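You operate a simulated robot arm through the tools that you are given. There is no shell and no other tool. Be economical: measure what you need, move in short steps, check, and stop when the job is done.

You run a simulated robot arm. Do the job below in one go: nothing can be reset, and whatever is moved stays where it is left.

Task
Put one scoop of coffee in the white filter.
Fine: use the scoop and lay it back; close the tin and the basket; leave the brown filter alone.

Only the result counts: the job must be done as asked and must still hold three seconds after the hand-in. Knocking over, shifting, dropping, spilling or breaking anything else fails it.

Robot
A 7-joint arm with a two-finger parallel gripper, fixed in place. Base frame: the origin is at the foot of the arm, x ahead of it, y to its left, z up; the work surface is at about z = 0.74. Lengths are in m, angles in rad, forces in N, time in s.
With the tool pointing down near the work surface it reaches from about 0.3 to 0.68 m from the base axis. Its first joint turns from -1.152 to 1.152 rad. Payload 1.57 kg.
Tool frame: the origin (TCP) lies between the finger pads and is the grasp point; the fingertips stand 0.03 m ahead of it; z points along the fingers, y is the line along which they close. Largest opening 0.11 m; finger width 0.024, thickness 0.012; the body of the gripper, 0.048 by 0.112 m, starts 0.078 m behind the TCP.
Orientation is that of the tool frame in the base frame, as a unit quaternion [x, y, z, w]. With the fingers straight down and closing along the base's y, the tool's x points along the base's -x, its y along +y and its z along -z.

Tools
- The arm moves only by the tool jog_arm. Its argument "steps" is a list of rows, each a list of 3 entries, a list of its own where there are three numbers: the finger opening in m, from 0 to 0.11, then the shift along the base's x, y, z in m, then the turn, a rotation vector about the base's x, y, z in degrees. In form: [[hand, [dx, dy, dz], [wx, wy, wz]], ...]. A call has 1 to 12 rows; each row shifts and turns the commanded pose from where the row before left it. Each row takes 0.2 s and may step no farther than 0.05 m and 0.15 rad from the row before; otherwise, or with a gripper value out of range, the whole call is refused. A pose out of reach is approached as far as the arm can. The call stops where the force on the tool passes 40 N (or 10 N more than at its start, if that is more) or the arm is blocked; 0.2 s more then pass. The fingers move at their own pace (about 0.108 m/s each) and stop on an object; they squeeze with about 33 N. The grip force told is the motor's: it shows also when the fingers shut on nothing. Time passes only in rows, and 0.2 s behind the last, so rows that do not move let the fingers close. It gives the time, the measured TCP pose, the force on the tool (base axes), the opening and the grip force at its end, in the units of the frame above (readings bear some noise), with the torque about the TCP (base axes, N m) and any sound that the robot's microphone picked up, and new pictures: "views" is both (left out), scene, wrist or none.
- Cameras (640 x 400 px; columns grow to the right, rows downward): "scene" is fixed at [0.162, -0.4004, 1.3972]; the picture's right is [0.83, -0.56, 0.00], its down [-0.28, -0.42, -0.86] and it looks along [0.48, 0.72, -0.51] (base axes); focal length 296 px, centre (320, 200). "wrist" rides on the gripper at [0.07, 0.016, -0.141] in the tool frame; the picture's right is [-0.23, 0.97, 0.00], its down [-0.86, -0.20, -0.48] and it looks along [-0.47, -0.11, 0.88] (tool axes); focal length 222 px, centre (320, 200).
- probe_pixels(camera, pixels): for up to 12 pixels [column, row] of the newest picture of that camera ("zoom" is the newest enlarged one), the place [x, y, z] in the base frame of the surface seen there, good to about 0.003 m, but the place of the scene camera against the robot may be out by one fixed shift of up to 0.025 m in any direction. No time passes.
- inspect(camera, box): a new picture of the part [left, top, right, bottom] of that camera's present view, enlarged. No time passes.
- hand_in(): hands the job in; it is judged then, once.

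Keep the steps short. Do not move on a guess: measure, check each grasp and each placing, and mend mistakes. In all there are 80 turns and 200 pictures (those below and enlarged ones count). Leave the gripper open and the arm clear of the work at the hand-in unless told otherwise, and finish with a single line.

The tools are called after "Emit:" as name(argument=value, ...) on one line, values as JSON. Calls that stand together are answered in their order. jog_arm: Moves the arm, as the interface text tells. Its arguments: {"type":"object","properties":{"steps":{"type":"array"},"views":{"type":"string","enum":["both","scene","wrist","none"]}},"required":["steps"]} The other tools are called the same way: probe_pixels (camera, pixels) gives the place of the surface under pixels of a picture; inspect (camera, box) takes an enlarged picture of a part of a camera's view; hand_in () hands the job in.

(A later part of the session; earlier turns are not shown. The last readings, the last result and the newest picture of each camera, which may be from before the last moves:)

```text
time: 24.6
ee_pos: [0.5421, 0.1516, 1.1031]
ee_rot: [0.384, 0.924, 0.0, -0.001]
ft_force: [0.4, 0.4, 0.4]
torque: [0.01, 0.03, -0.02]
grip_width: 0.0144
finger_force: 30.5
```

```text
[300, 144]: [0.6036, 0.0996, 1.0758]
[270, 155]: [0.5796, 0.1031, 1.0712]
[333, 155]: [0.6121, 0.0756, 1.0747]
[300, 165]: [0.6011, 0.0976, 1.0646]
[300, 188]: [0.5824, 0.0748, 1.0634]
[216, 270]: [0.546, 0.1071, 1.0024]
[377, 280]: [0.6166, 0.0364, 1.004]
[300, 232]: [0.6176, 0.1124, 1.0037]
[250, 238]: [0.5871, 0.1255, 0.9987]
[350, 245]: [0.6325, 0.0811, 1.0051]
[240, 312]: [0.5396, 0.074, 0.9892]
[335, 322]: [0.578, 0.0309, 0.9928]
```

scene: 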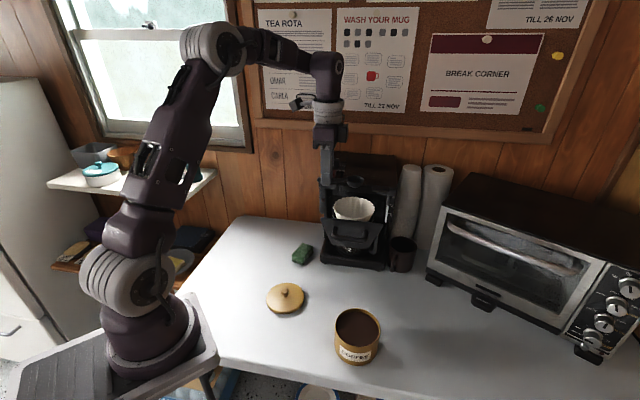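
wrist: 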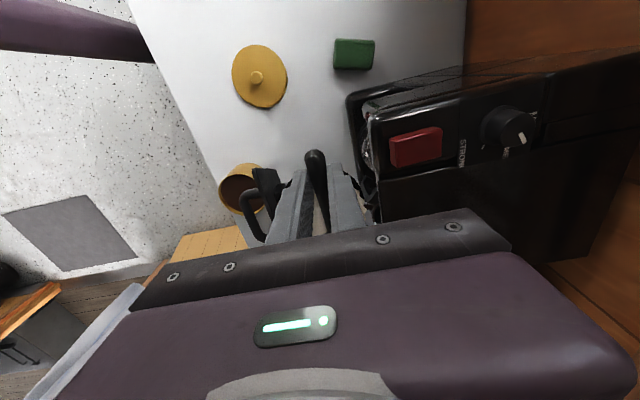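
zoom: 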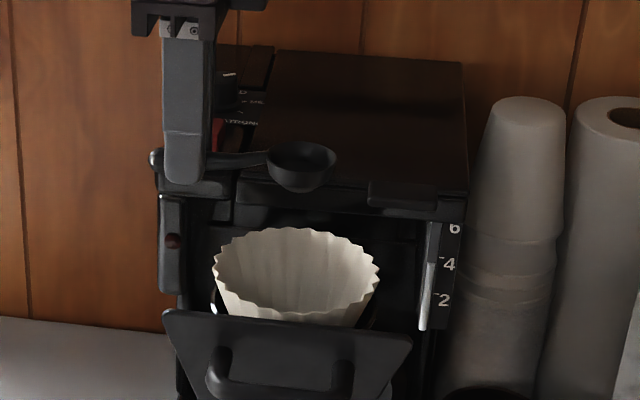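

Within the scene view the bowl centre is about 17 mm behind the filter centre, and I want about 10 mm. I shift (-5,-5) mm and rehearse the roll about the handle axis up to 93°.

Emit:
jog_arm(steps=[[0.0, [-0.005, -0.006, 0], [0, 0, 0]], [0.0, [-0.0019, -0.0019, -0.0002], [6.01, -6.01, 0]], [0.0, [-0.0018, -0.0018, -0.0006], [6.01, -6.01, 0]], [0.0, [-0.0018, -0.0018, -0.0009], [6.01, -6.01, 0]], [0.0, [-0.0016, -0.0016, -0.0014], [6.01, -6.01, 0]], [0.0, [-0.0015, -0.0015, -0.0016], [6.01, -6.01, 0]], [0.0, [-0.0013, -0.0013, -0.002], [6.01, -6.01, 0]], [0.0, [-0.0011, -0.0011, -0.0022], [6.01, -6.01, 0]], [0.0, [-0.0008, -0.0008, -0.0023], [6.01, -6.01, 0]], [0.0, [-0.0006, -0.0006, -0.0026], [6.01, -6.01, 0]], [0.0, [-0.0003, -0.0003, -0.0026], [6.01, -6.01, 0]], [0.0, [-0.0001, -0.0001, -0.0027], [6.01, -6.01, 0]]], views="scene")

Emit:
inspect(camera="scene", box=[290, 140, 410, 240])

```text
time: 27.2
ee_pos: [0.5216, 0.1325, 1.0848]
ee_rot: [0.262, 0.632, 0.674, 0.28]
ft_force: [-1.4, -0.2, -0.2]
torque: [0.02, -0.01, 0.05]
grip_width: 0.0143
finger_force: 30.7
```

scene: 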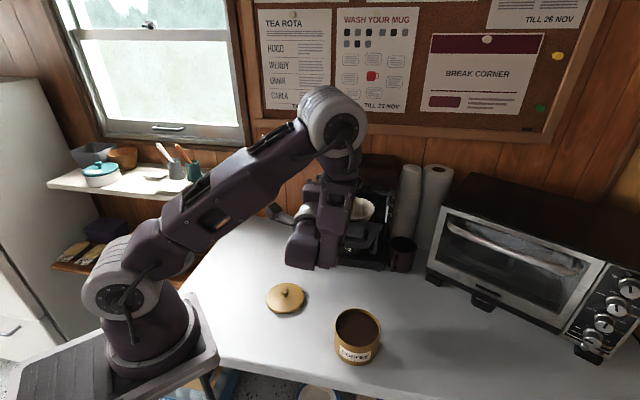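

```text
4.00 times, centred on (350, 190) of scene
```

zoom: 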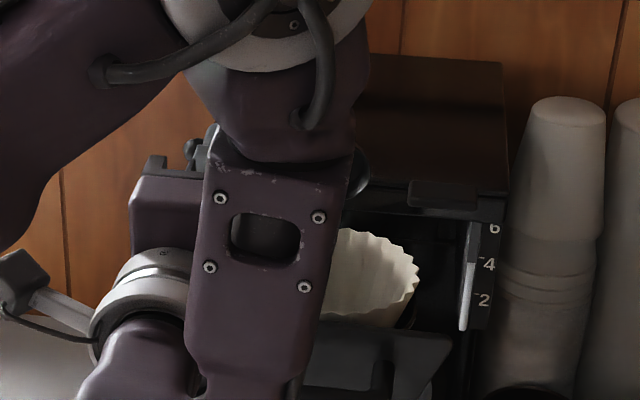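

The pose is reachable and force-free at 93°. I roll on to about 119° as the rest of the rehearsal.

Emit:
jog_arm(steps=[[0.0, [0.0003, 0.0003, -0.0026], [6.01, -6.01, 0]], [0.0, [0.0005, 0.0005, -0.0026], [6.01, -6.01, 0]], [0.0, [0.0007, 0.0007, -0.0024], [6.01, -6.01, 0]], [0.0, [0, 0, 0], [0, 0, 0]]], views="both")

Emit:
inspect(camera="scene", box=[290, 140, 410, 240])

```text
time: 28.2
ee_pos: [0.5237, 0.1337, 1.0771]
ee_rot: [0.193, 0.468, 0.797, 0.33]
ft_force: [-1.0, -0.5, -0.7]
torque: [-0.04, 0.02, 0.01]
grip_width: 0.0144
finger_force: 30.5
```

scene: 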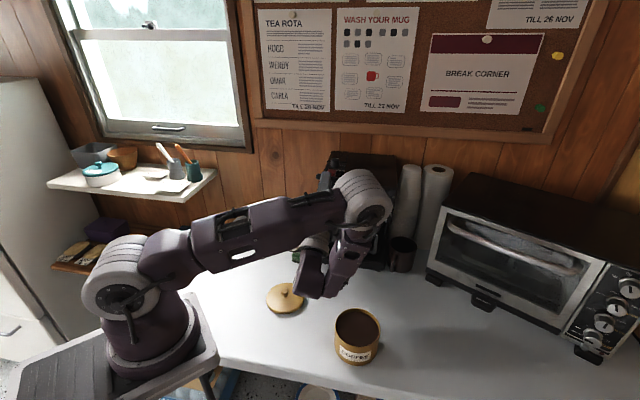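
wrist: 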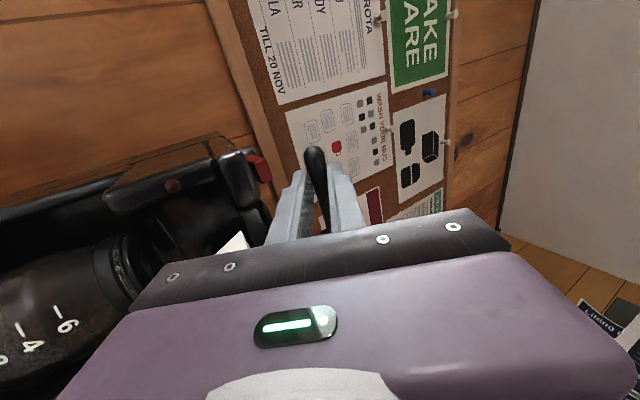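

```text
4.00 times, centred on (350, 190) of scene
```

zoom: 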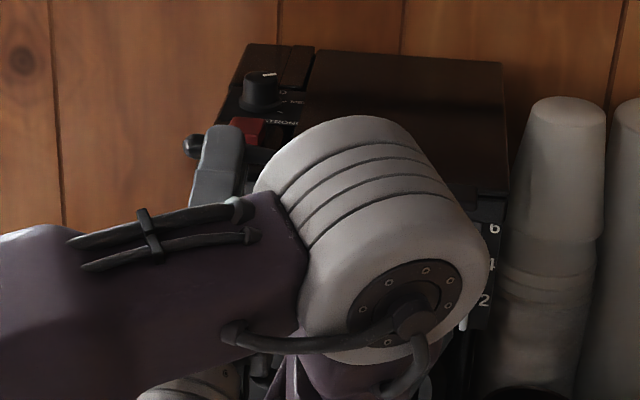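

It is feasible without contact. I reverse the roll exactly.

Emit:
jog_arm(steps=[[0.0, [-0.0007, -0.0007, 0.0024], [-6.01, 6.01, 0]], [0.0, [-0.0005, -0.0005, 0.0026], [-6.01, 6.01, 0]], [0.0, [-0.0003, -0.0003, 0.0026], [-6.01, 6.01, 0]], [0.0, [0.0001, 0.0001, 0.0027], [-6.01, 6.01, 0]], [0.0, [0.0003, 0.0003, 0.0026], [-6.01, 6.01, 0]], [0.0, [0.0006, 0.0006, 0.0026], [-6.01, 6.01, 0]], [0.0, [0.0008, 0.0008, 0.0023], [-6.01, 6.01, 0]], [0.0, [0.0011, 0.0011, 0.0022], [-6.01, 6.01, 0]], [0.0, [0.0013, 0.0013, 0.002], [-6.01, 6.01, 0]], [0.0, [0.0015, 0.0015, 0.0016], [-6.01, 6.01, 0]], [0.0, [0.0016, 0.0016, 0.0014], [-6.01, 6.01, 0]]], views="none")

Emit:
jog_arm(steps=[[0.0, [0.0018, 0.0018, 0.0009], [-6.01, 6.01, 0]], [0.0, [0.0018, 0.0018, 0.0006], [-6.01, 6.01, 0]], [0.0, [0.0019, 0.0019, 0.0002], [-6.01, 6.01, 0]], [0.0, [0, 0, 0], [0, 0, 0]]], views="scene")

Emit:
inspect(camera="scene", box=[300, 140, 420, 240])

```text
time: 30.6
ee_pos: [0.5303, 0.1396, 1.1033]
ee_rot: [0.373, 0.901, 0.203, 0.085]
ft_force: [0.6, -0.8, 0.0]
torque: [0.01, 0.01, 0.01]
grip_width: 0.0126
finger_force: 29.5
```

```text
time: 31.6
ee_pos: [0.5352, 0.1445, 1.1036]
ee_rot: [0.383, 0.924, 0.0, 0.0]
ft_force: [0.3, -0.3, -0.2]
torque: [0.01, 0.02, 0.01]
grip_width: 0.0126
finger_force: 29.4
```

scene: 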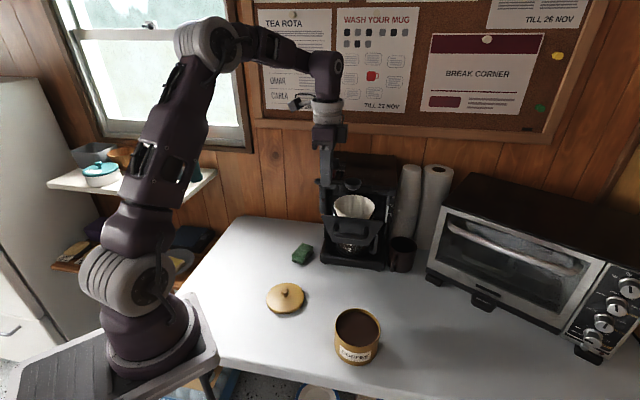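

```text
4.00 times, centred on (360, 190) of scene
```

zoom: 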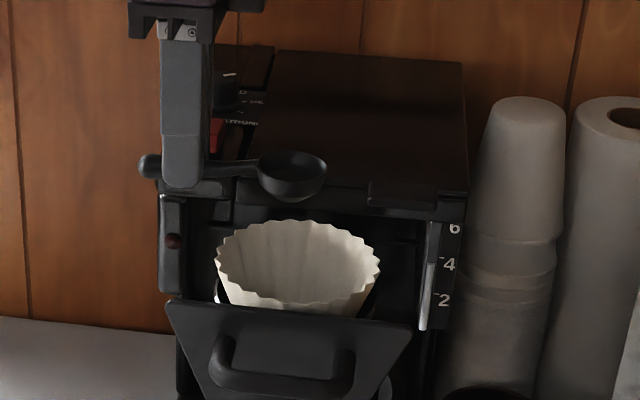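

The grip width went from 14.4 to 12.6 mm, and the basket seems to have moved in slightly. I measure both.

Emit:
probe_pixels(camera="zoom", pixels=[[260, 163], [325, 163], [293, 152], [293, 197], [145, 165], [218, 262], [379, 272], [300, 225], [250, 232], [350, 238], [170, 305], [408, 332]])

Emit:
inspect(camera="scene", box=[300, 180, 420, 280])

Emit:
jog_arm(steps=[[0.0, [0, 0, 0], [0, 0, 0]]], views="wrist")

```text
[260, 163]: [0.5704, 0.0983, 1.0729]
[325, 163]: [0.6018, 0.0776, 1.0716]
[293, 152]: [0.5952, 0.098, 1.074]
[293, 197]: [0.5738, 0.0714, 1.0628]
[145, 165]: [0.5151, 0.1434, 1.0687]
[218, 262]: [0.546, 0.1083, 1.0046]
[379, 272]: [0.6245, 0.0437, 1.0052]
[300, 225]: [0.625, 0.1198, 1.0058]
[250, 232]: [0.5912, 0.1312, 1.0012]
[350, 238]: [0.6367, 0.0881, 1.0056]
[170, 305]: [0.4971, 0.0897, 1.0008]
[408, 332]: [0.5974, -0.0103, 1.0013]
```

```text
4.00 times, centred on (360, 230) of scene
```

zoom: 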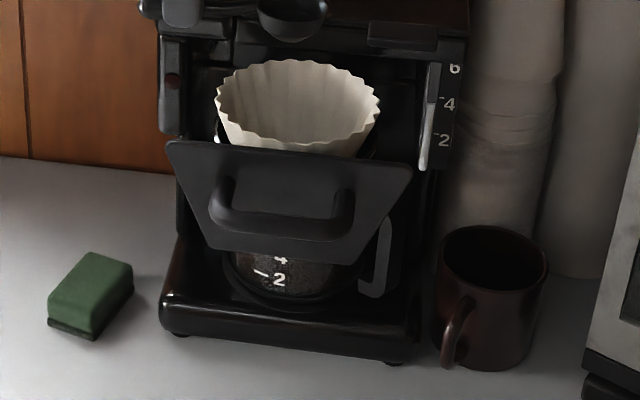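

```text
time: 32.0
ee_pos: [0.5353, 0.1458, 1.1044]
ee_rot: [0.384, 0.923, 0.0, 0.0]
ft_force: [-0.1, 0.4, -0.1]
torque: [-0.03, -0.01, 0.0]
grip_width: 0.0125
finger_force: 29.7
```

wrist: 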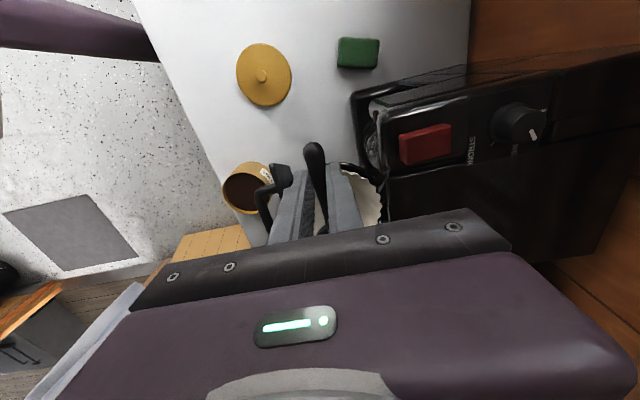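

The basket was nudged about 6 mm inward, still fully out, and the scoop slid about 6 mm in the grip, because the folded arm got close. A better pour heading is yaw -75°: the arm stays in its own plane and the hand hangs left of the panel. I move there and rehearse in stages.

Emit:
jog_arm(steps=[[0.0, [0.009, 0.004, 0.003], [0, 0, -6]], [0.0, [0.009, 0.004, 0.003], [0, 0, -6]], [0.0, [0.009, 0.004, 0], [0, 0, -6]], [0.0, [0.009, 0.003, 0], [0, 0, -6]], [0.0, [0.009, 0.003, 0], [0, 0, -6]], [0.0, [0, 0, 0], [0, 0, 0]]], views="scene")

Emit:
inspect(camera="scene", box=[300, 140, 420, 240])

Emit:
probe_pixels(camera="scene", pixels=[[363, 180], [355, 184]])

```text
time: 33.4
ee_pos: [0.5801, 0.1625, 1.1106]
ee_rot: [0.61, 0.792, 0.0, 0.0]
ft_force: [-0.7, 0.6, -0.2]
torque: [-0.03, 0.01, 0.0]
grip_width: 0.0125
finger_force: 29.6
```

scene: 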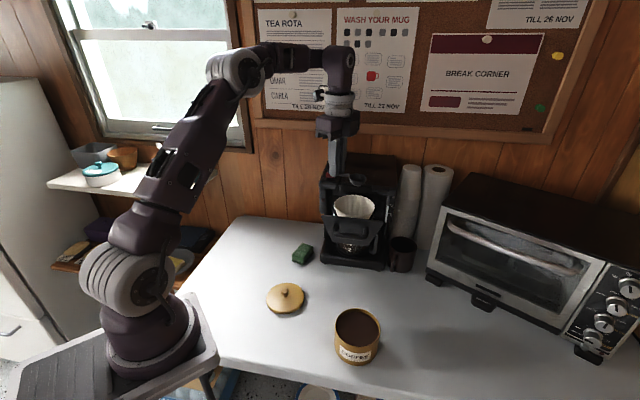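

```text
4.00 times, centred on (360, 190) of scene
```

zoom: 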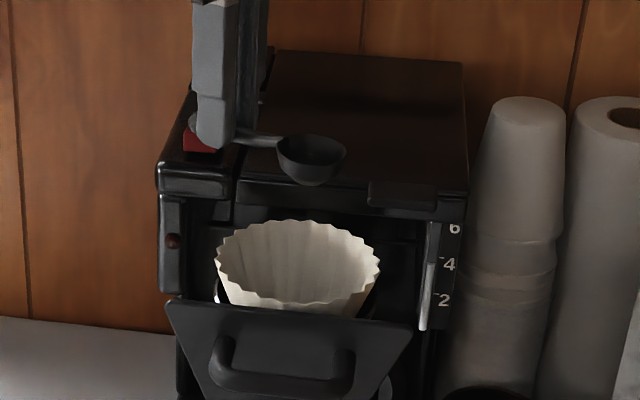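

```text
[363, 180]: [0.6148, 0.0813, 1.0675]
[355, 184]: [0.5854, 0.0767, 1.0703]
```

Emit:
probe_pixels(camera="zoom", pixels=[[279, 147], [345, 147], [311, 136], [311, 182], [311, 160]])

Emit:
jog_arm(steps=[[0.0, [-0.0026, -0.0007, -0.0002], [2.2, -8.21, 0]], [0.0, [-0.0025, -0.0007, -0.0006], [2.2, -8.21, 0]], [0.0, [-0.0024, -0.0006, -0.0009], [2.2, -8.21, 0]], [0.0, [-0.0022, -0.0006, -0.0014], [2.2, -8.21, 0]], [0.0, [-0.002, -0.0005, -0.0016], [2.2, -8.21, 0]], [0.0, [-0.0017, -0.0005, -0.002], [2.2, -8.21, 0]], [0.0, [-0.0014, -0.0004, -0.0022], [2.2, -8.21, 0]]], views="scene")

Emit:
inspect(camera="scene", box=[290, 140, 410, 240])

```text
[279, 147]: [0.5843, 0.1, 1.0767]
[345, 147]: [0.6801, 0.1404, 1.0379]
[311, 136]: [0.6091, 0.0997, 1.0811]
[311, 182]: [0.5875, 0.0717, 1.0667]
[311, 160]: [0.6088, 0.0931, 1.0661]
```

```text
time: 35.0
ee_pos: [0.5646, 0.1585, 1.1018]
ee_rot: [0.529, 0.688, 0.393, 0.303]
ft_force: [0.9, 0.1, 0.6]
torque: [-0.01, 0.01, 0.02]
grip_width: 0.0124
finger_force: 29.3
```

scene: 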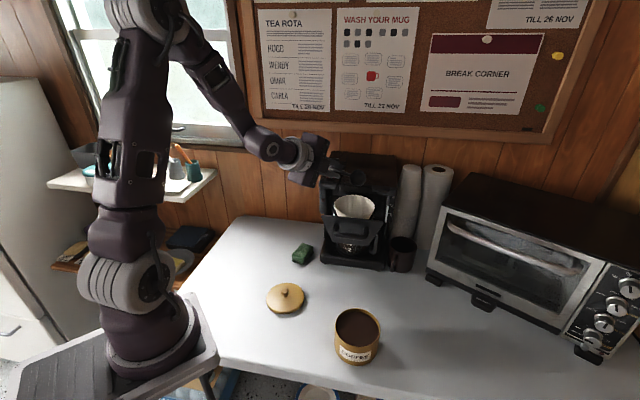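

```text
4.00 times, centred on (350, 190) of scene
```

zoom: 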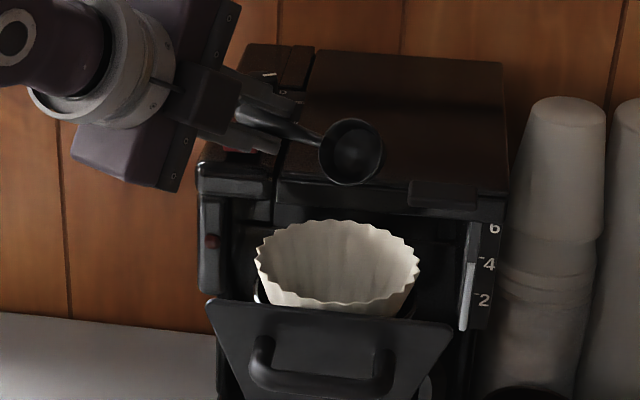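

At 60° the arm is planar and well clear. I continue to about 110°.

Emit:
jog_arm(steps=[[0.0, [-0.0011, -0.0003, -0.0023], [2.2, -8.21, 0]], [0.0, [-0.0008, -0.0002, -0.0026], [2.2, -8.21, 0]], [0.0, [-0.0004, -0.0001, -0.0026], [2.2, -8.21, 0]], [0.0, [-0.0001, 0, -0.0027], [2.2, -8.21, 0]], [0.0, [0.0004, 0.0001, -0.0026], [2.2, -8.21, 0]], [0.0, [0.0007, 0.0002, -0.0026], [2.2, -8.21, 0]]], views="scene")

Emit:
inspect(camera="scene", box=[290, 140, 410, 240])

```text
time: 36.4
ee_pos: [0.5632, 0.1598, 1.0856]
ee_rot: [0.345, 0.452, 0.653, 0.5]
ft_force: [0.5, 0.4, 0.5]
torque: [-0.02, 0.0, 0.01]
grip_width: 0.0124
finger_force: 29.0
```

scene: 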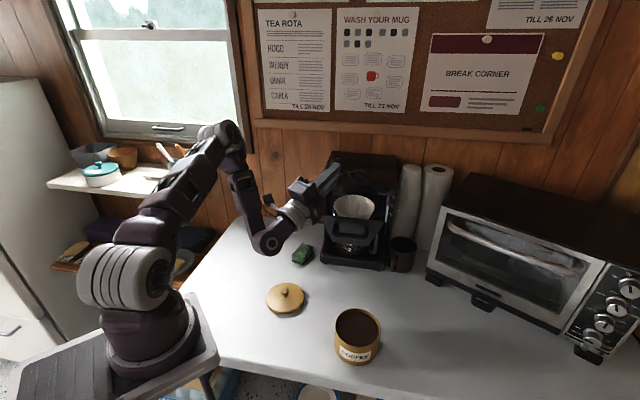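

```text
4.00 times, centred on (350, 190) of scene
```

zoom: 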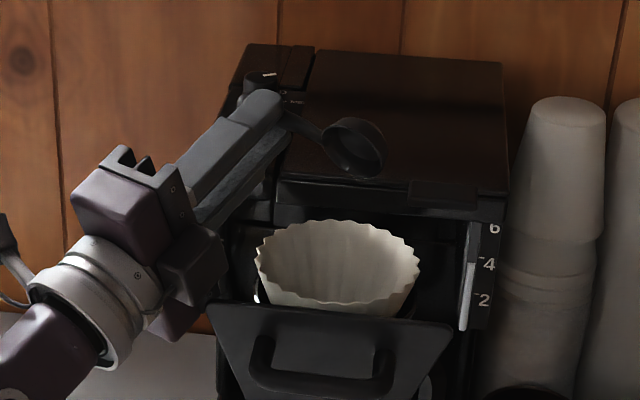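

The pour motion works without disturbing the basket. I reverse it.

Emit:
jog_arm(steps=[[0.0, [-0.0007, -0.0002, 0.0026], [-2.2, 8.21, 0]], [0.0, [-0.0004, -0.0001, 0.0026], [-2.2, 8.21, 0]], [0.0, [0.0001, 0, 0.0027], [-2.2, 8.21, 0]], [0.0, [0.0004, 0.0001, 0.0026], [-2.2, 8.21, 0]], [0.0, [0.0008, 0.0002, 0.0026], [-2.2, 8.21, 0]], [0.0, [0.0011, 0.0003, 0.0023], [-2.2, 8.21, 0]], [0.0, [0.0014, 0.0004, 0.0022], [-2.2, 8.21, 0]], [0.0, [0.0017, 0.0005, 0.002], [-2.2, 8.21, 0]], [0.0, [0.002, 0.0005, 0.0016], [-2.2, 8.21, 0]], [0.0, [0.0022, 0.0006, 0.0014], [-2.2, 8.21, 0]], [0.0, [0.0024, 0.0006, 0.0009], [-2.2, 8.21, 0]], [0.0, [0.0025, 0.0007, 0.0006], [-2.2, 8.21, 0]]], views="none")

Emit:
jog_arm(steps=[[0.0, [0.0026, 0.0007, 0.0002], [-2.2, 8.21, 0]], [0.0, [-0.03, -0.01, 0.01], [0, 0, 7.5]], [0.0, [-0.03, -0.02, 0], [0, 0, 7.5]], [0.0, [-0.03, -0.025, 0], [0, 0, 7.5]], [0.0, [-0.03, -0.03, 0], [0, 0, 7.5]], [0.0, [-0.03, -0.03, 0], [0, 0, 7.5]], [0.0, [0, -0.04, 0], [0, 0, 7.5]], [0.0, [0, -0.03, -0.03], [0, 0, 0]], [0.0, [0, 0, -0.045], [0, 0, 0]], [0.0, [0, 0, -0.045], [0, 0, 0]], [0.0, [0, 0, -0.045], [0, 0, 0]]])

Emit:
inspect(camera="scene", box=[290, 250, 420, 360])

```text
time: 39.0
ee_pos: [0.5775, 0.1617, 1.1093]
ee_rot: [0.607, 0.791, 0.059, 0.045]
ft_force: [-0.3, 0.5, 0.0]
torque: [-0.02, -0.01, 0.0]
grip_width: 0.0123
finger_force: 29.3
```

```text
time: 41.4
ee_pos: [0.43, -0.0193, 0.9541]
ee_rot: [0.259, 0.966, 0.0, -0.001]
ft_force: [-1.0, 0.2, 0.7]
torque: [0.0, -0.01, -0.01]
grip_width: 0.0123
finger_force: 29.5
```

scene: 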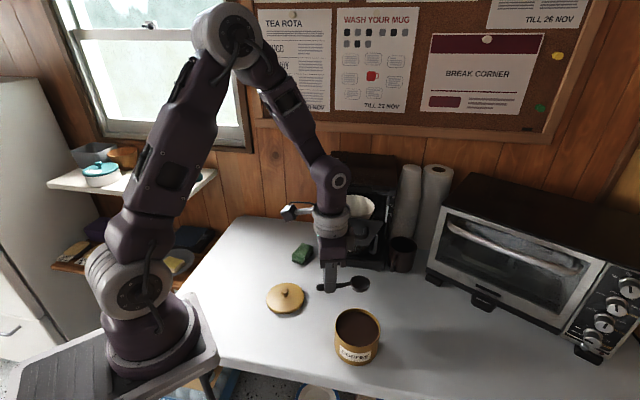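
wrist: 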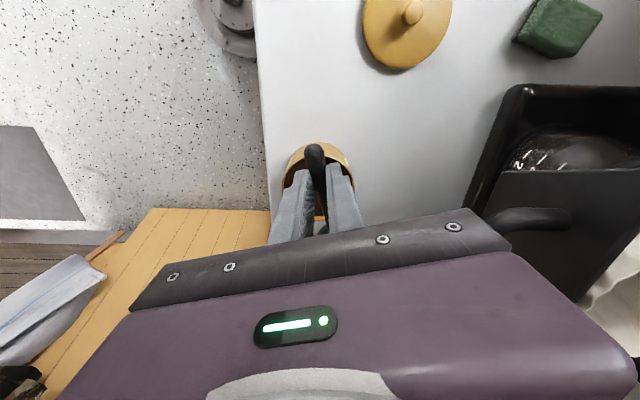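

```text
3.64 times, centred on (355, 305) of scene
```

zoom: 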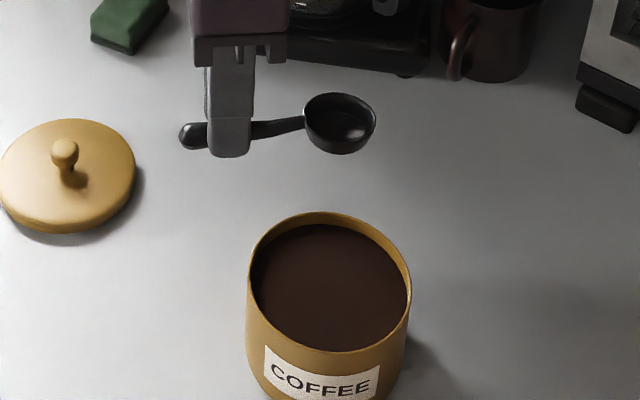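

Emit:
probe_pixels(camera="zoom", pixels=[[306, 113], [374, 117], [340, 95], [340, 151], [338, 122], [250, 258], [409, 285], [320, 213], [335, 347], [330, 290], [187, 136], [275, 128]])

```text
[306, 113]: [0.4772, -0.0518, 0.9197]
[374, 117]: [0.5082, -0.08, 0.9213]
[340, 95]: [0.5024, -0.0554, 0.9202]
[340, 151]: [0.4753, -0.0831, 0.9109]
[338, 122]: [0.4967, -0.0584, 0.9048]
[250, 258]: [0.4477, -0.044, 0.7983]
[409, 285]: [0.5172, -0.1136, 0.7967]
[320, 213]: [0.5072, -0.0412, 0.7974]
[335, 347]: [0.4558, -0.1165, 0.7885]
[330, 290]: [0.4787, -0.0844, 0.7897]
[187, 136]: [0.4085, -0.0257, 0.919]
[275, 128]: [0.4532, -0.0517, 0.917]
```

The bowl (rim centre) and tin are both measured in the scene view: bowl (0.491,-0.0675), tin centre (0.482,-0.079). I pitch the scoop 45° nose-down and hover it over the tin, slightly past centre.

Emit:
jog_arm(steps=[[0.0, [0.0055, -0.006, -0.00375], [3.75, 6.495, 0]], [0.0, [0.0055, -0.006, -0.00375], [3.75, 6.495, 0]], [0.0, [0.0055, -0.006, -0.00375], [3.75, 6.495, 0]], [0.0, [0.0055, -0.006, -0.00375], [3.75, 6.495, 0]], [0.0, [0.0055, -0.006, -0.00375], [3.75, 6.495, 0]], [0.0, [0.0055, -0.006, -0.00375], [3.75, 6.495, 0]], [0.0, [0, 0, 0], [0, 0, 0]]])

Emit:
inspect(camera="scene", box=[300, 260, 420, 370])

```text
time: 43.0
ee_pos: [0.4625, -0.058, 0.9322]
ee_rot: [0.239, 0.892, 0.1, -0.37]
ft_force: [0.7, 0.0, -0.3]
torque: [0.01, -0.03, 0.03]
grip_width: 0.0124
finger_force: 29.2
```

scene: 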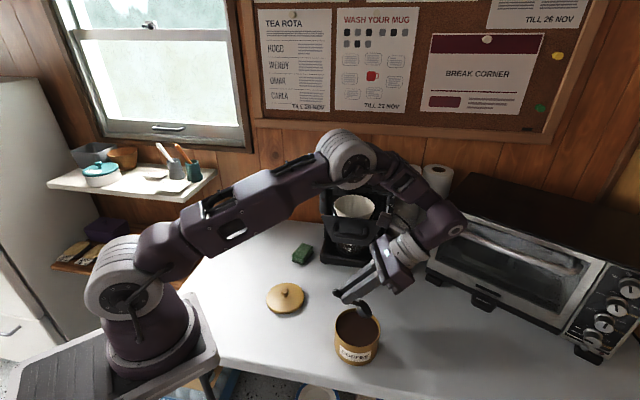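
wrist: 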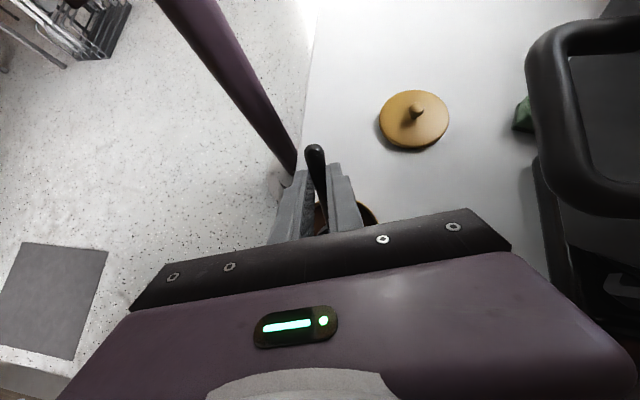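

```text
3.64 times, centred on (360, 315) of scene
```

zoom: 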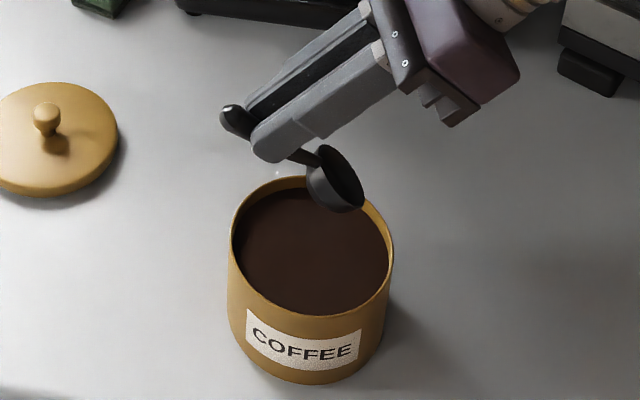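

The basket handle looms at the right of the wrist view, so I check clearances and the bowl position before going down.

Emit:
probe_pixels(camera="wrist", pixels=[[540, 60], [540, 150], [560, 200], [630, 200], [620, 30]])

Emit:
probe_pixels(camera="zoom", pixels=[[325, 148], [310, 180], [360, 207], [340, 175], [335, 205], [240, 118], [270, 155], [470, 40], [455, 120], [515, 70]])

Emit:
inspect(camera="scene", box=[310, 120, 480, 300])

```text
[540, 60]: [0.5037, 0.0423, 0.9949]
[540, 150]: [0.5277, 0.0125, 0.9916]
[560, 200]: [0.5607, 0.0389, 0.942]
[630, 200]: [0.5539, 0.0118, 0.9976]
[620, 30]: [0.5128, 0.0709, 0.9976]
```

```text
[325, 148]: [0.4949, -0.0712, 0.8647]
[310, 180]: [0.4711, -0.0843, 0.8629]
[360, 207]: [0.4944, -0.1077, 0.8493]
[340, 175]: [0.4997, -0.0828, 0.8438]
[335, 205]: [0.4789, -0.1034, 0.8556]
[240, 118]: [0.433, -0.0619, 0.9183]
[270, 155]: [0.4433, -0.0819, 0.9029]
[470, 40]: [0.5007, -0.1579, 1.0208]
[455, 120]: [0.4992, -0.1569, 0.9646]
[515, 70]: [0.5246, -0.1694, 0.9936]
```

```text
2.22 times, centred on (395, 210) of scene
```

zoom: 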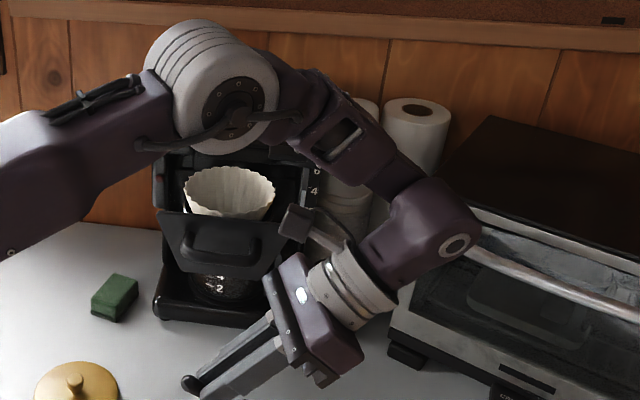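

Emit:
probe_pixels(camera="zoom", pixels=[[210, 60], [235, 110], [200, 130], [330, 130], [300, 100], [430, 230], [120, 120], [300, 220], [400, 170], [455, 245]])

```text
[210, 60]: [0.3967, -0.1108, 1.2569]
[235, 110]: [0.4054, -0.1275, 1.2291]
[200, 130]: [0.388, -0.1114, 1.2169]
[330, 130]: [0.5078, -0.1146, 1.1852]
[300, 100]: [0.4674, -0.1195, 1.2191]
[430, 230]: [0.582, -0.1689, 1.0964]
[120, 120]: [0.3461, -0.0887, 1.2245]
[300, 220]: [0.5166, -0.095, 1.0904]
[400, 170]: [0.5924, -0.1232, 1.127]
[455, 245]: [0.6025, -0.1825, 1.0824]
```

The arm links are all high and well away from the maker, and the bowl is within the tin's opening. I descend to just above the coffee and look.

Emit:
jog_arm(steps=[[0.0, [0, 0, -0.02], [0, 0, 0]], [0.0, [0, 0, -0.02], [0, 0, 0]], [0.0, [0, 0, -0.01], [0, 0, 0]], [0.0, [0, 0, 0], [0, 0, 0]]], views="none")

Emit:
inspect(camera="scene", box=[310, 270, 410, 370])

```text
time: 44.0
ee_pos: [0.4636, -0.0572, 0.8834]
ee_rot: [0.238, 0.893, 0.099, -0.37]
ft_force: [0.2, 0.3, 0.8]
torque: [-0.03, -0.01, -0.03]
grip_width: 0.0121
finger_force: 29.2
```

```text
4.00 times, centred on (360, 320) of scene
```

zoom: 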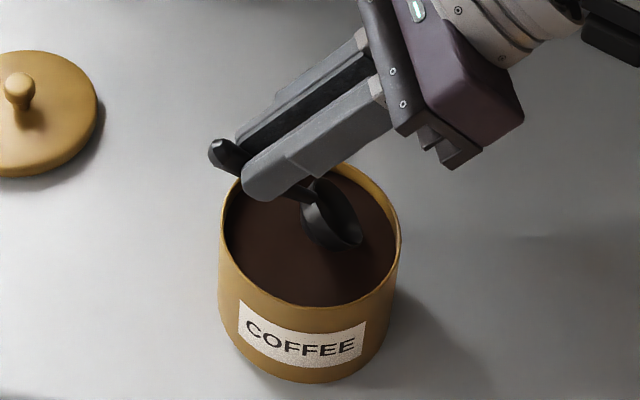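

The bowl is inside the opening and the fingertips are about 4 cm above the rim. I dip a further 33 mm slowly.

Emit:
jog_arm(steps=[[0.0, [0, 0, -0.007], [0, 0, 0]], [0.0, [0, 0, -0.007], [0, 0, 0]], [0.0, [0, 0, -0.006], [0, 0, 0]], [0.0, [0, 0, -0.005], [0, 0, 0]], [0.0, [0, 0, 0], [0, 0, 0]]], views="none")

Emit:
jog_arm(steps=[[0.0, [0, 0, -0.004], [0, 0, 0]], [0.0, [0, 0, -0.004], [0, 0, 0]], [0.0, [0, 0, 0], [0, 0, 0]]], views="none")

Emit:
inspect(camera="scene", box=[310, 270, 410, 370])

```text
time: 45.2
ee_pos: [0.4625, -0.0585, 0.8565]
ee_rot: [0.239, 0.892, 0.1, -0.37]
ft_force: [-0.9, 0.7, -0.1]
torque: [0.02, 0.0, -0.02]
grip_width: 0.0123
finger_force: 30.1
```

```text
time: 46.0
ee_pos: [0.4621, -0.0577, 0.8497]
ee_rot: [0.239, 0.892, 0.1, -0.371]
ft_force: [-6.0, 3.5, 21.2]
torque: [0.02, 0.0, -0.01]
grip_width: 0.0127
finger_force: 29.7
```

```text
4.00 times, centred on (360, 320) of scene
```

zoom: 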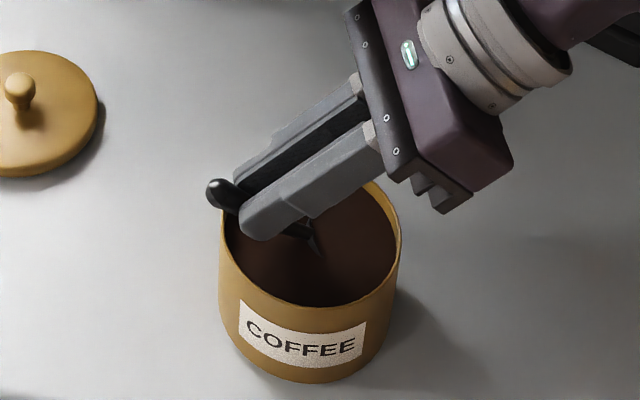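

The force is 21 N and the bowl is about fully under, so I stop here. I now level the scoop gradually while raising it, keeping the fingers above the rim. First two stages:

Emit:
jog_arm(steps=[[0.0, [0, 0, 0.002], [0, 0, 0]], [0.0, [-0.003, 0.0017, 0.0006], [-1.875, -3.25, 0]], [0.0, [-0.003, 0.0017, 0.0006], [-1.875, -3.25, 0]], [0.0, [-0.0026, 0.0015, 0.001], [-1.875, -3.25, 0]], [0.0, [-0.0026, 0.0015, 0.0011], [-1.875, -3.25, 0]], [0.0, [0, 0, 0], [0, 0, 0]]], views="none")

Emit:
inspect(camera="scene", box=[310, 270, 410, 370])

```text
time: 47.4
ee_pos: [0.4512, -0.051, 0.8561]
ee_rot: [0.25, 0.933, 0.066, -0.25]
ft_force: [0.2, 0.1, 0.5]
torque: [-0.04, -0.01, 0.02]
grip_width: 0.0122
finger_force: 28.8
```

```text
4.00 times, centred on (360, 320) of scene
```

zoom: 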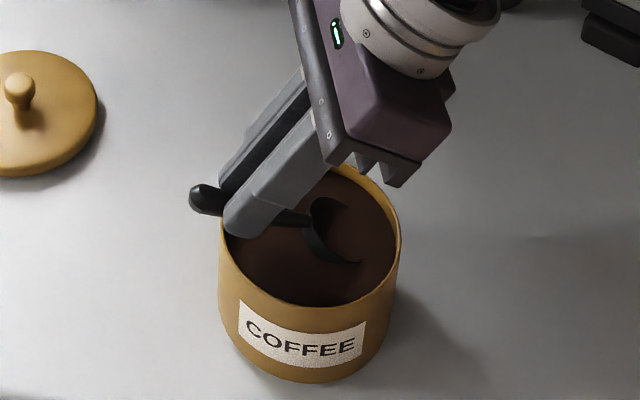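

Coffee is in the bowl and there is no force. I continue levelling and lifting.

Emit:
jog_arm(steps=[[0.0, [-0.0023, 0.0013, 0.001], [-1.875, -3.25, 0]], [0.0, [-0.0022, 0.0013, 0.001], [-1.875, -3.25, 0]], [0.0, [-0.0023, 0.0013, 0.0008], [-1.875, -3.25, 0]], [0.0, [-0.0023, 0.0014, 0.0008], [-1.875, -3.25, 0]], [0.0, [-0.0019, 0.0011, 0.001], [-1.875, -3.25, 0]], [0.0, [-0.0018, 0.0011, 0.001], [-1.875, -3.25, 0]], [0.0, [-0.0014, 0.0008, 0.002], [-1.875, -3.25, 0]], [0.0, [-0.0014, 0.0008, 0.002], [-1.875, -3.25, 0]], [0.0, [0, 0, 0.004], [0, 0, 0]], [0.0, [0, 0, 0.006], [0, 0, 0]], [0.0, [0, 0, 0], [0, 0, 0]]], views="none")

Emit:
inspect(camera="scene", box=[310, 270, 410, 370])

```text
time: 49.8
ee_pos: [0.436, -0.0417, 0.8735]
ee_rot: [0.259, 0.966, 0.0, 0.0]
ft_force: [0.4, 0.1, -0.5]
torque: [0.03, -0.02, 0.0]
grip_width: 0.0126
finger_force: 29.3
```

```text
4.00 times, centred on (360, 320) of scene
```

zoom: 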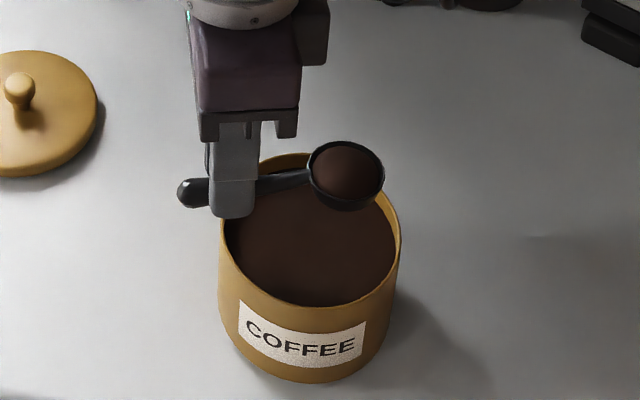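

The scoop is full and level. I lift slowly, straight up.

Emit:
jog_arm(steps=[[0.0, [0, 0, 0.012], [0, 0, 0]], [0.0, [0, 0, 0.02], [0, 0, 0]], [0.0, [0, 0, 0.024], [0, 0, 0]], [0.0, [0, 0, 0.024], [0, 0, 0]], [0.0, [0, 0, 0.024], [0, 0, 0]], [0.0, [0, 0, 0.024], [0, 0, 0]], [0.0, [0, 0, 0.024], [0, 0, 0]], [0.0, [0, 0, 0.024], [0, 0, 0]], [0.0, [0, 0, 0.024], [0, 0, 0]], [0.0, [0, 0, 0.024], [0, 0, 0]], [0.0, [0, 0, 0.014], [0, 0, 0]], [0.0, [0, 0, 0.007], [0, 0, 0]]], views="none")

Emit:
jog_arm(steps=[[0.0, [0.006, 0.01, 0], [0, 0, -3]], [0.0, [0.012, 0.016, 0], [0, 0, -4]], [0.0, [0.013, 0.018, 0], [0, 0, -4]], [0.0, [0.013, 0.018, 0], [0, 0, -4]], [0.0, [0.013, 0.018, 0], [0, 0, -4]], [0.0, [0.013, 0.018, 0], [0, 0, -4]], [0.0, [0.013, 0.018, 0], [0, 0, -4]], [0.0, [0.013, 0.018, 0], [0, 0, -4]], [0.0, [0.013, 0.018, 0], [0, 0, -4]], [0.0, [0.013, 0.018, 0], [0, 0, -4]], [0.0, [0.013, 0.018, 0], [0, 0, -4]], [0.0, [0.009, 0.016, 0], [0, 0, -2]]], views="scene")

Emit:
inspect(camera="scene", box=[300, 140, 420, 240])

```text
time: 52.4
ee_pos: [0.4353, -0.0418, 1.1188]
ee_rot: [0.259, 0.966, 0.0, -0.001]
ft_force: [1.1, -0.9, -0.3]
torque: [0.0, 0.02, 0.0]
grip_width: 0.0126
finger_force: 30.1
```

```text
time: 55.0
ee_pos: [0.5795, 0.1622, 1.1196]
ee_rot: [0.609, 0.793, -0.001, -0.001]
ft_force: [0.1, 0.7, -0.6]
torque: [-0.02, 0.02, -0.02]
grip_width: 0.0123
finger_force: 29.5
```

scene: 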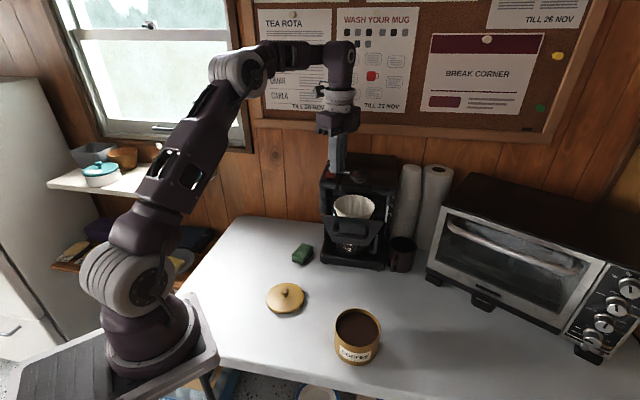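

```text
4.00 times, centred on (360, 190) of scene
```

zoom: 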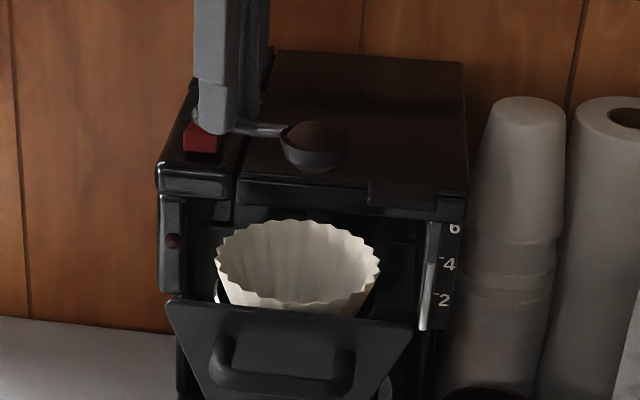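

Emit:
probe_pixels(camera="zoom", pixels=[[284, 135], [315, 124], [315, 168], [347, 136], [315, 145], [218, 262], [379, 272], [300, 225]])

```text
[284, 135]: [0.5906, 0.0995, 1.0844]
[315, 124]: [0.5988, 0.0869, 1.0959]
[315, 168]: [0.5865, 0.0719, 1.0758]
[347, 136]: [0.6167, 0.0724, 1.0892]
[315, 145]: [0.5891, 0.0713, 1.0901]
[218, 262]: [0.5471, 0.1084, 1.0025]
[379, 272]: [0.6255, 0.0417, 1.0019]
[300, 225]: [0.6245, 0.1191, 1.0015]
```

The bowl is about 15 mm past the filter centre; I want about 9 mm. I shift -6 mm in x, go down 15 mm, and begin the slow roll.

Emit:
jog_arm(steps=[[0.0, [-0.003, 0, -0.0075], [0, 0, 0]], [0.0, [-0.003, 0, -0.0075], [0, 0, 0]], [0.0, [-0.0013, -0.00035, -0.0001], [1.1, -4.1, 0]], [0.0, [-0.0013, -0.00035, -0.0001], [1.1, -4.1, 0]], [0.0, [-0.0013, -0.00035, -0.0003], [1.1, -4.1, 0]], [0.0, [-0.0012, -0.00035, -0.0003], [1.1, -4.1, 0]], [0.0, [-0.0012, -0.0003, -0.0004], [1.1, -4.1, 0]], [0.0, [-0.0012, -0.0003, -0.0005], [1.1, -4.1, 0]], [0.0, [-0.0011, -0.0003, -0.0007], [1.1, -4.1, 0]], [0.0, [-0.0011, -0.0003, -0.0007], [1.1, -4.1, 0]], [0.0, [-0.001, -0.0003, -0.0008], [1.1, -4.1, 0]], [0.0, [-0.001, -0.0002, -0.0008], [1.1, -4.1, 0]]], views="none")

Emit:
inspect(camera="scene", box=[290, 140, 410, 240])

```text
time: 57.6
ee_pos: [0.5622, 0.1581, 1.0991]
ee_rot: [0.568, 0.739, 0.287, 0.221]
ft_force: [-0.4, -0.4, 0.3]
torque: [-0.02, -0.02, -0.01]
grip_width: 0.0123
finger_force: 29.1
```

```text
4.00 times, centred on (350, 190) of scene
```

zoom: 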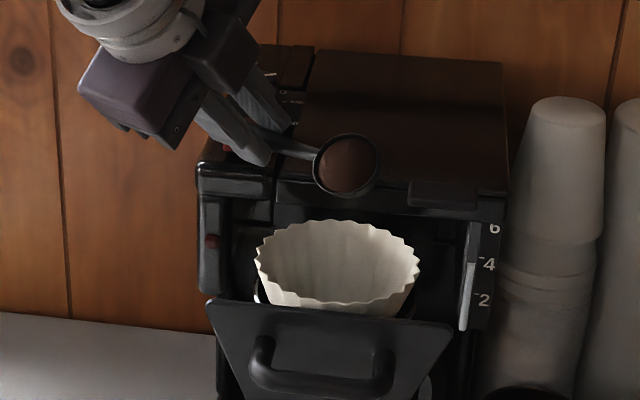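

The coffee still holds at 42°. I continue the roll to about 93°.

Emit:
jog_arm(steps=[[0.0, [-0.0009, -0.0002, -0.001], [1.1, -4.1, 0]], [0.0, [-0.0008, -0.0002, -0.001], [1.1, -4.1, 0]], [0.0, [-0.0007, -0.0002, -0.0011], [1.1, -4.1, 0]], [0.0, [-0.0007, -0.0002, -0.0011], [1.1, -4.1, 0]], [0.0, [-0.0006, -0.0001, -0.0011], [1.1, -4.1, 0]], [0.0, [-0.0005, -0.0001, -0.0012], [1.1, -4.1, 0]], [0.0, [-0.0004, -0.0001, -0.0013], [1.1, -4.1, 0]], [0.0, [-0.0004, -0.0001, -0.0013], [1.1, -4.1, 0]], [0.0, [-0.0002, 0, -0.0013], [1.1, -4.1, 0]], [0.0, [-0.0002, 0, -0.0013], [1.1, -4.1, 0]], [0.0, [0, 0, -0.0013], [1.1, -4.1, 0]], [0.0, [0, 0, -0.0014], [1.1, -4.1, 0]]], views="none")

Emit:
inspect(camera="scene", box=[290, 140, 410, 240])

```text
time: 60.2
ee_pos: [0.5575, 0.1585, 1.0852]
ee_rot: [0.418, 0.544, 0.577, 0.443]
ft_force: [-0.4, 0.0, -0.1]
torque: [0.01, 0.01, 0.01]
grip_width: 0.0123
finger_force: 29.5
```

```text
4.00 times, centred on (350, 190) of scene
```

zoom: 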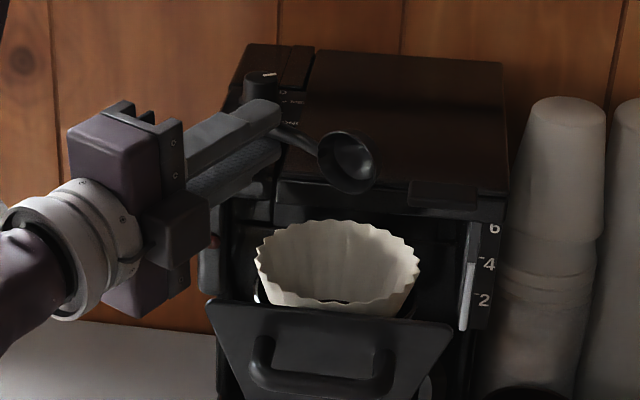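

The bowl looks empty now and there is dark coffee in the filter. I roll a bit further to shed the rest, then zoom in.

Emit:
jog_arm(steps=[[0.0, [0.0002, 0.0001, -0.0013], [1.1, -4.1, 0]], [0.0, [0.0002, 0.0001, -0.0013], [1.1, -4.1, 0]], [0.0, [0.0003, 0.0001, -0.0013], [1.1, -4.1, 0]], [0.0, [0.0004, 0.0001, -0.0013], [1.1, -4.1, 0]], [0.0, [0, 0, 0], [0, 0, 0]], [0.0, [0, 0, 0], [0, 0, 0]]], views="none")

Emit:
inspect(camera="scene", box=[330, 165, 400, 220])

```text
time: 61.6
ee_pos: [0.5583, 0.1587, 1.0795]
ee_rot: [0.347, 0.453, 0.652, 0.5]
ft_force: [0.2, 0.4, -0.8]
torque: [0.0, -0.02, 0.02]
grip_width: 0.0121
finger_force: 29.5
```

```text
7.27 times, centred on (365, 192) of scene
```

zoom: 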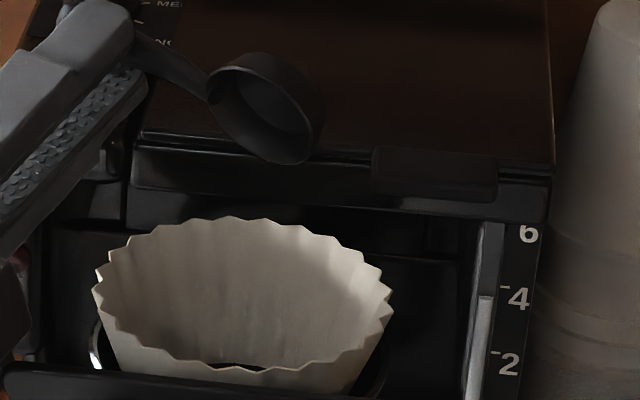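

The bowl is empty and coffee is in the filter. I roll back with doubled rows.

Emit:
jog_arm(steps=[[0.0, [-0.0007, -0.0002, 0.0026], [-2.2, 8.2, 0]], [0.0, [-0.0004, -0.0002, 0.0026], [-2.2, 8.2, 0]], [0.0, [0, 0, 0.0027], [-2.2, 8.2, 0]], [0.0, [0.0004, 0, 0.0026], [-2.2, 8.2, 0]], [0.0, [0.0008, 0.0002, 0.0026], [-2.2, 8.2, 0]], [0.0, [0.0011, 0.0002, 0.0023], [-2.2, 8.2, 0]], [0.0, [0.0014, 0.0004, 0.0022], [-2.2, 8.2, 0]], [0.0, [0.0017, 0.0004, 0.002], [-2.2, 8.2, 0]], [0.0, [0.002, 0.0005, 0.0016], [-2.2, 8.2, 0]], [0.0, [0.0022, 0.0006, 0.0014], [-2.2, 8.2, 0]], [0.0, [0.0024, 0.0006, 0.0009], [-2.2, 8.2, 0]], [0.0, [0.0025, 0.0007, 0.0006], [-2.2, 8.2, 0]]], views="none")

Emit:
jog_arm(steps=[[0.0, [0.0026, 0.0007, 0.0002], [-2.2, 8.2, 0]], [0.0, [-0.03, -0.005, 0.01], [0, 0, 7.5]], [0.0, [-0.035, -0.01, 0], [0, 0, 7.5]], [0.0, [-0.035, -0.015, 0], [0, 0, 7.5]], [0.0, [-0.035, -0.015, 0], [0, 0, 7.5]], [0.0, [-0.035, -0.02, 0], [0, 0, 7.5]], [0.0, [-0.03, -0.03, 0], [0, 0, 7.5]], [0.0, [0, 0, 0], [0, 0, 0]]], views="both")

Emit:
inspect(camera="scene", box=[300, 170, 420, 280])

```text
time: 64.2
ee_pos: [0.5702, 0.161, 1.1041]
ee_rot: [0.607, 0.791, 0.057, 0.045]
ft_force: [0.0, -1.2, -0.4]
torque: [-0.05, -0.01, 0.0]
grip_width: 0.0124
finger_force: 28.5
```

```text
time: 66.0
ee_pos: [0.3758, 0.0684, 1.115]
ee_rot: [0.258, 0.966, -0.001, 0.0]
ft_force: [0.8, -0.1, -0.3]
torque: [0.02, 0.02, -0.02]
grip_width: 0.0122
finger_force: 29.8
```

scene: 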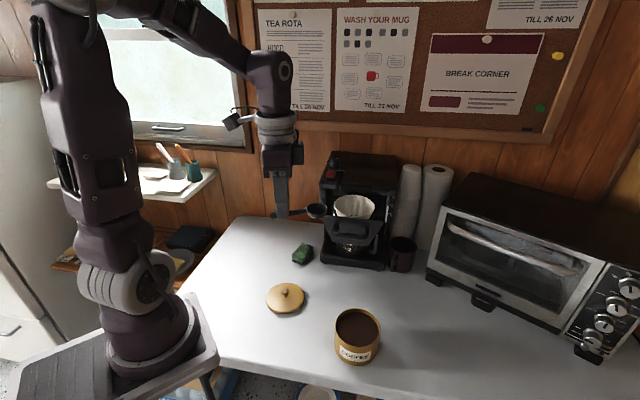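
wrist: 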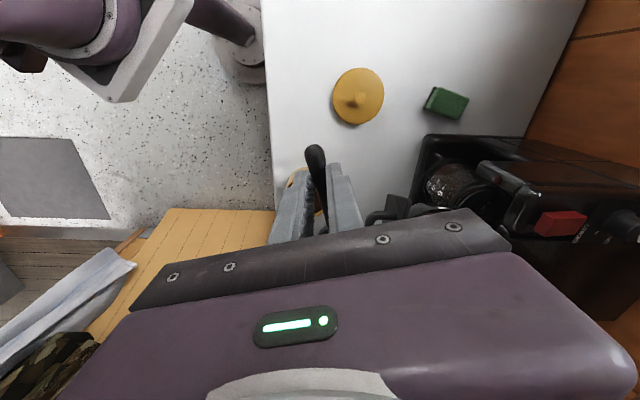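

```text
3.64 times, centred on (360, 225) of scene
```

zoom: 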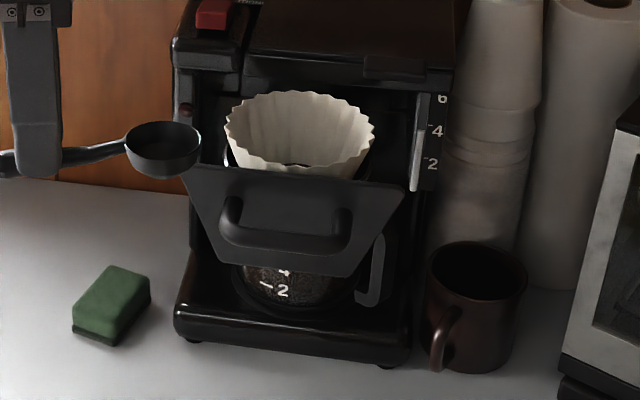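

The basket is unchanged and the pour is done. Now I return the scoop to its spot: TCP (0.351,0.031) at yaw -30°.

Emit:
jog_arm(steps=[[0.0, [-0.012, -0.018, -0.03], [0, 0, 0]], [0.0, [-0.0128, -0.0194, -0.04], [0, 0, 0]], [0.0, [0, 0, -0.048], [0, 0, 0]], [0.0, [0, 0, -0.048], [0, 0, 0]], [0.0, [0, 0, -0.048], [0, 0, 0]], [0.0, [0, 0, -0.048], [0, 0, 0]], [0.0, [0, 0, -0.043], [0, 0, 0]], [0.0, [0, 0, 0], [0, 0, 0]]], views="none")

Emit:
inspect(camera="scene", box=[250, 280, 350, 360])

```text
time: 67.8
ee_pos: [0.3485, 0.0297, 0.8098]
ee_rot: [0.259, 0.966, -0.001, 0.0]
ft_force: [-0.1, -0.2, -0.3]
torque: [0.0, 0.04, 0.0]
grip_width: 0.0119
finger_force: 29.0
```

```text
5.00 times, centred on (300, 320) of scene
```

zoom: 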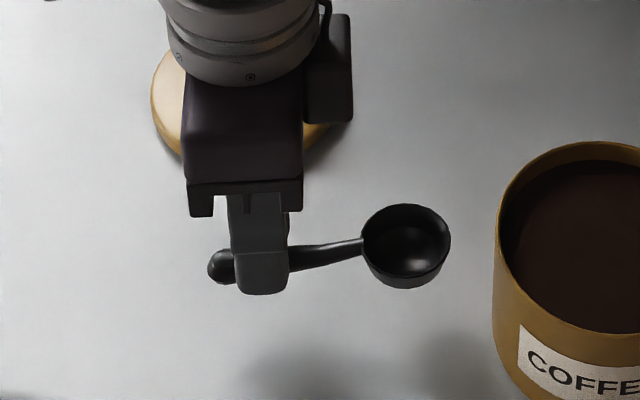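

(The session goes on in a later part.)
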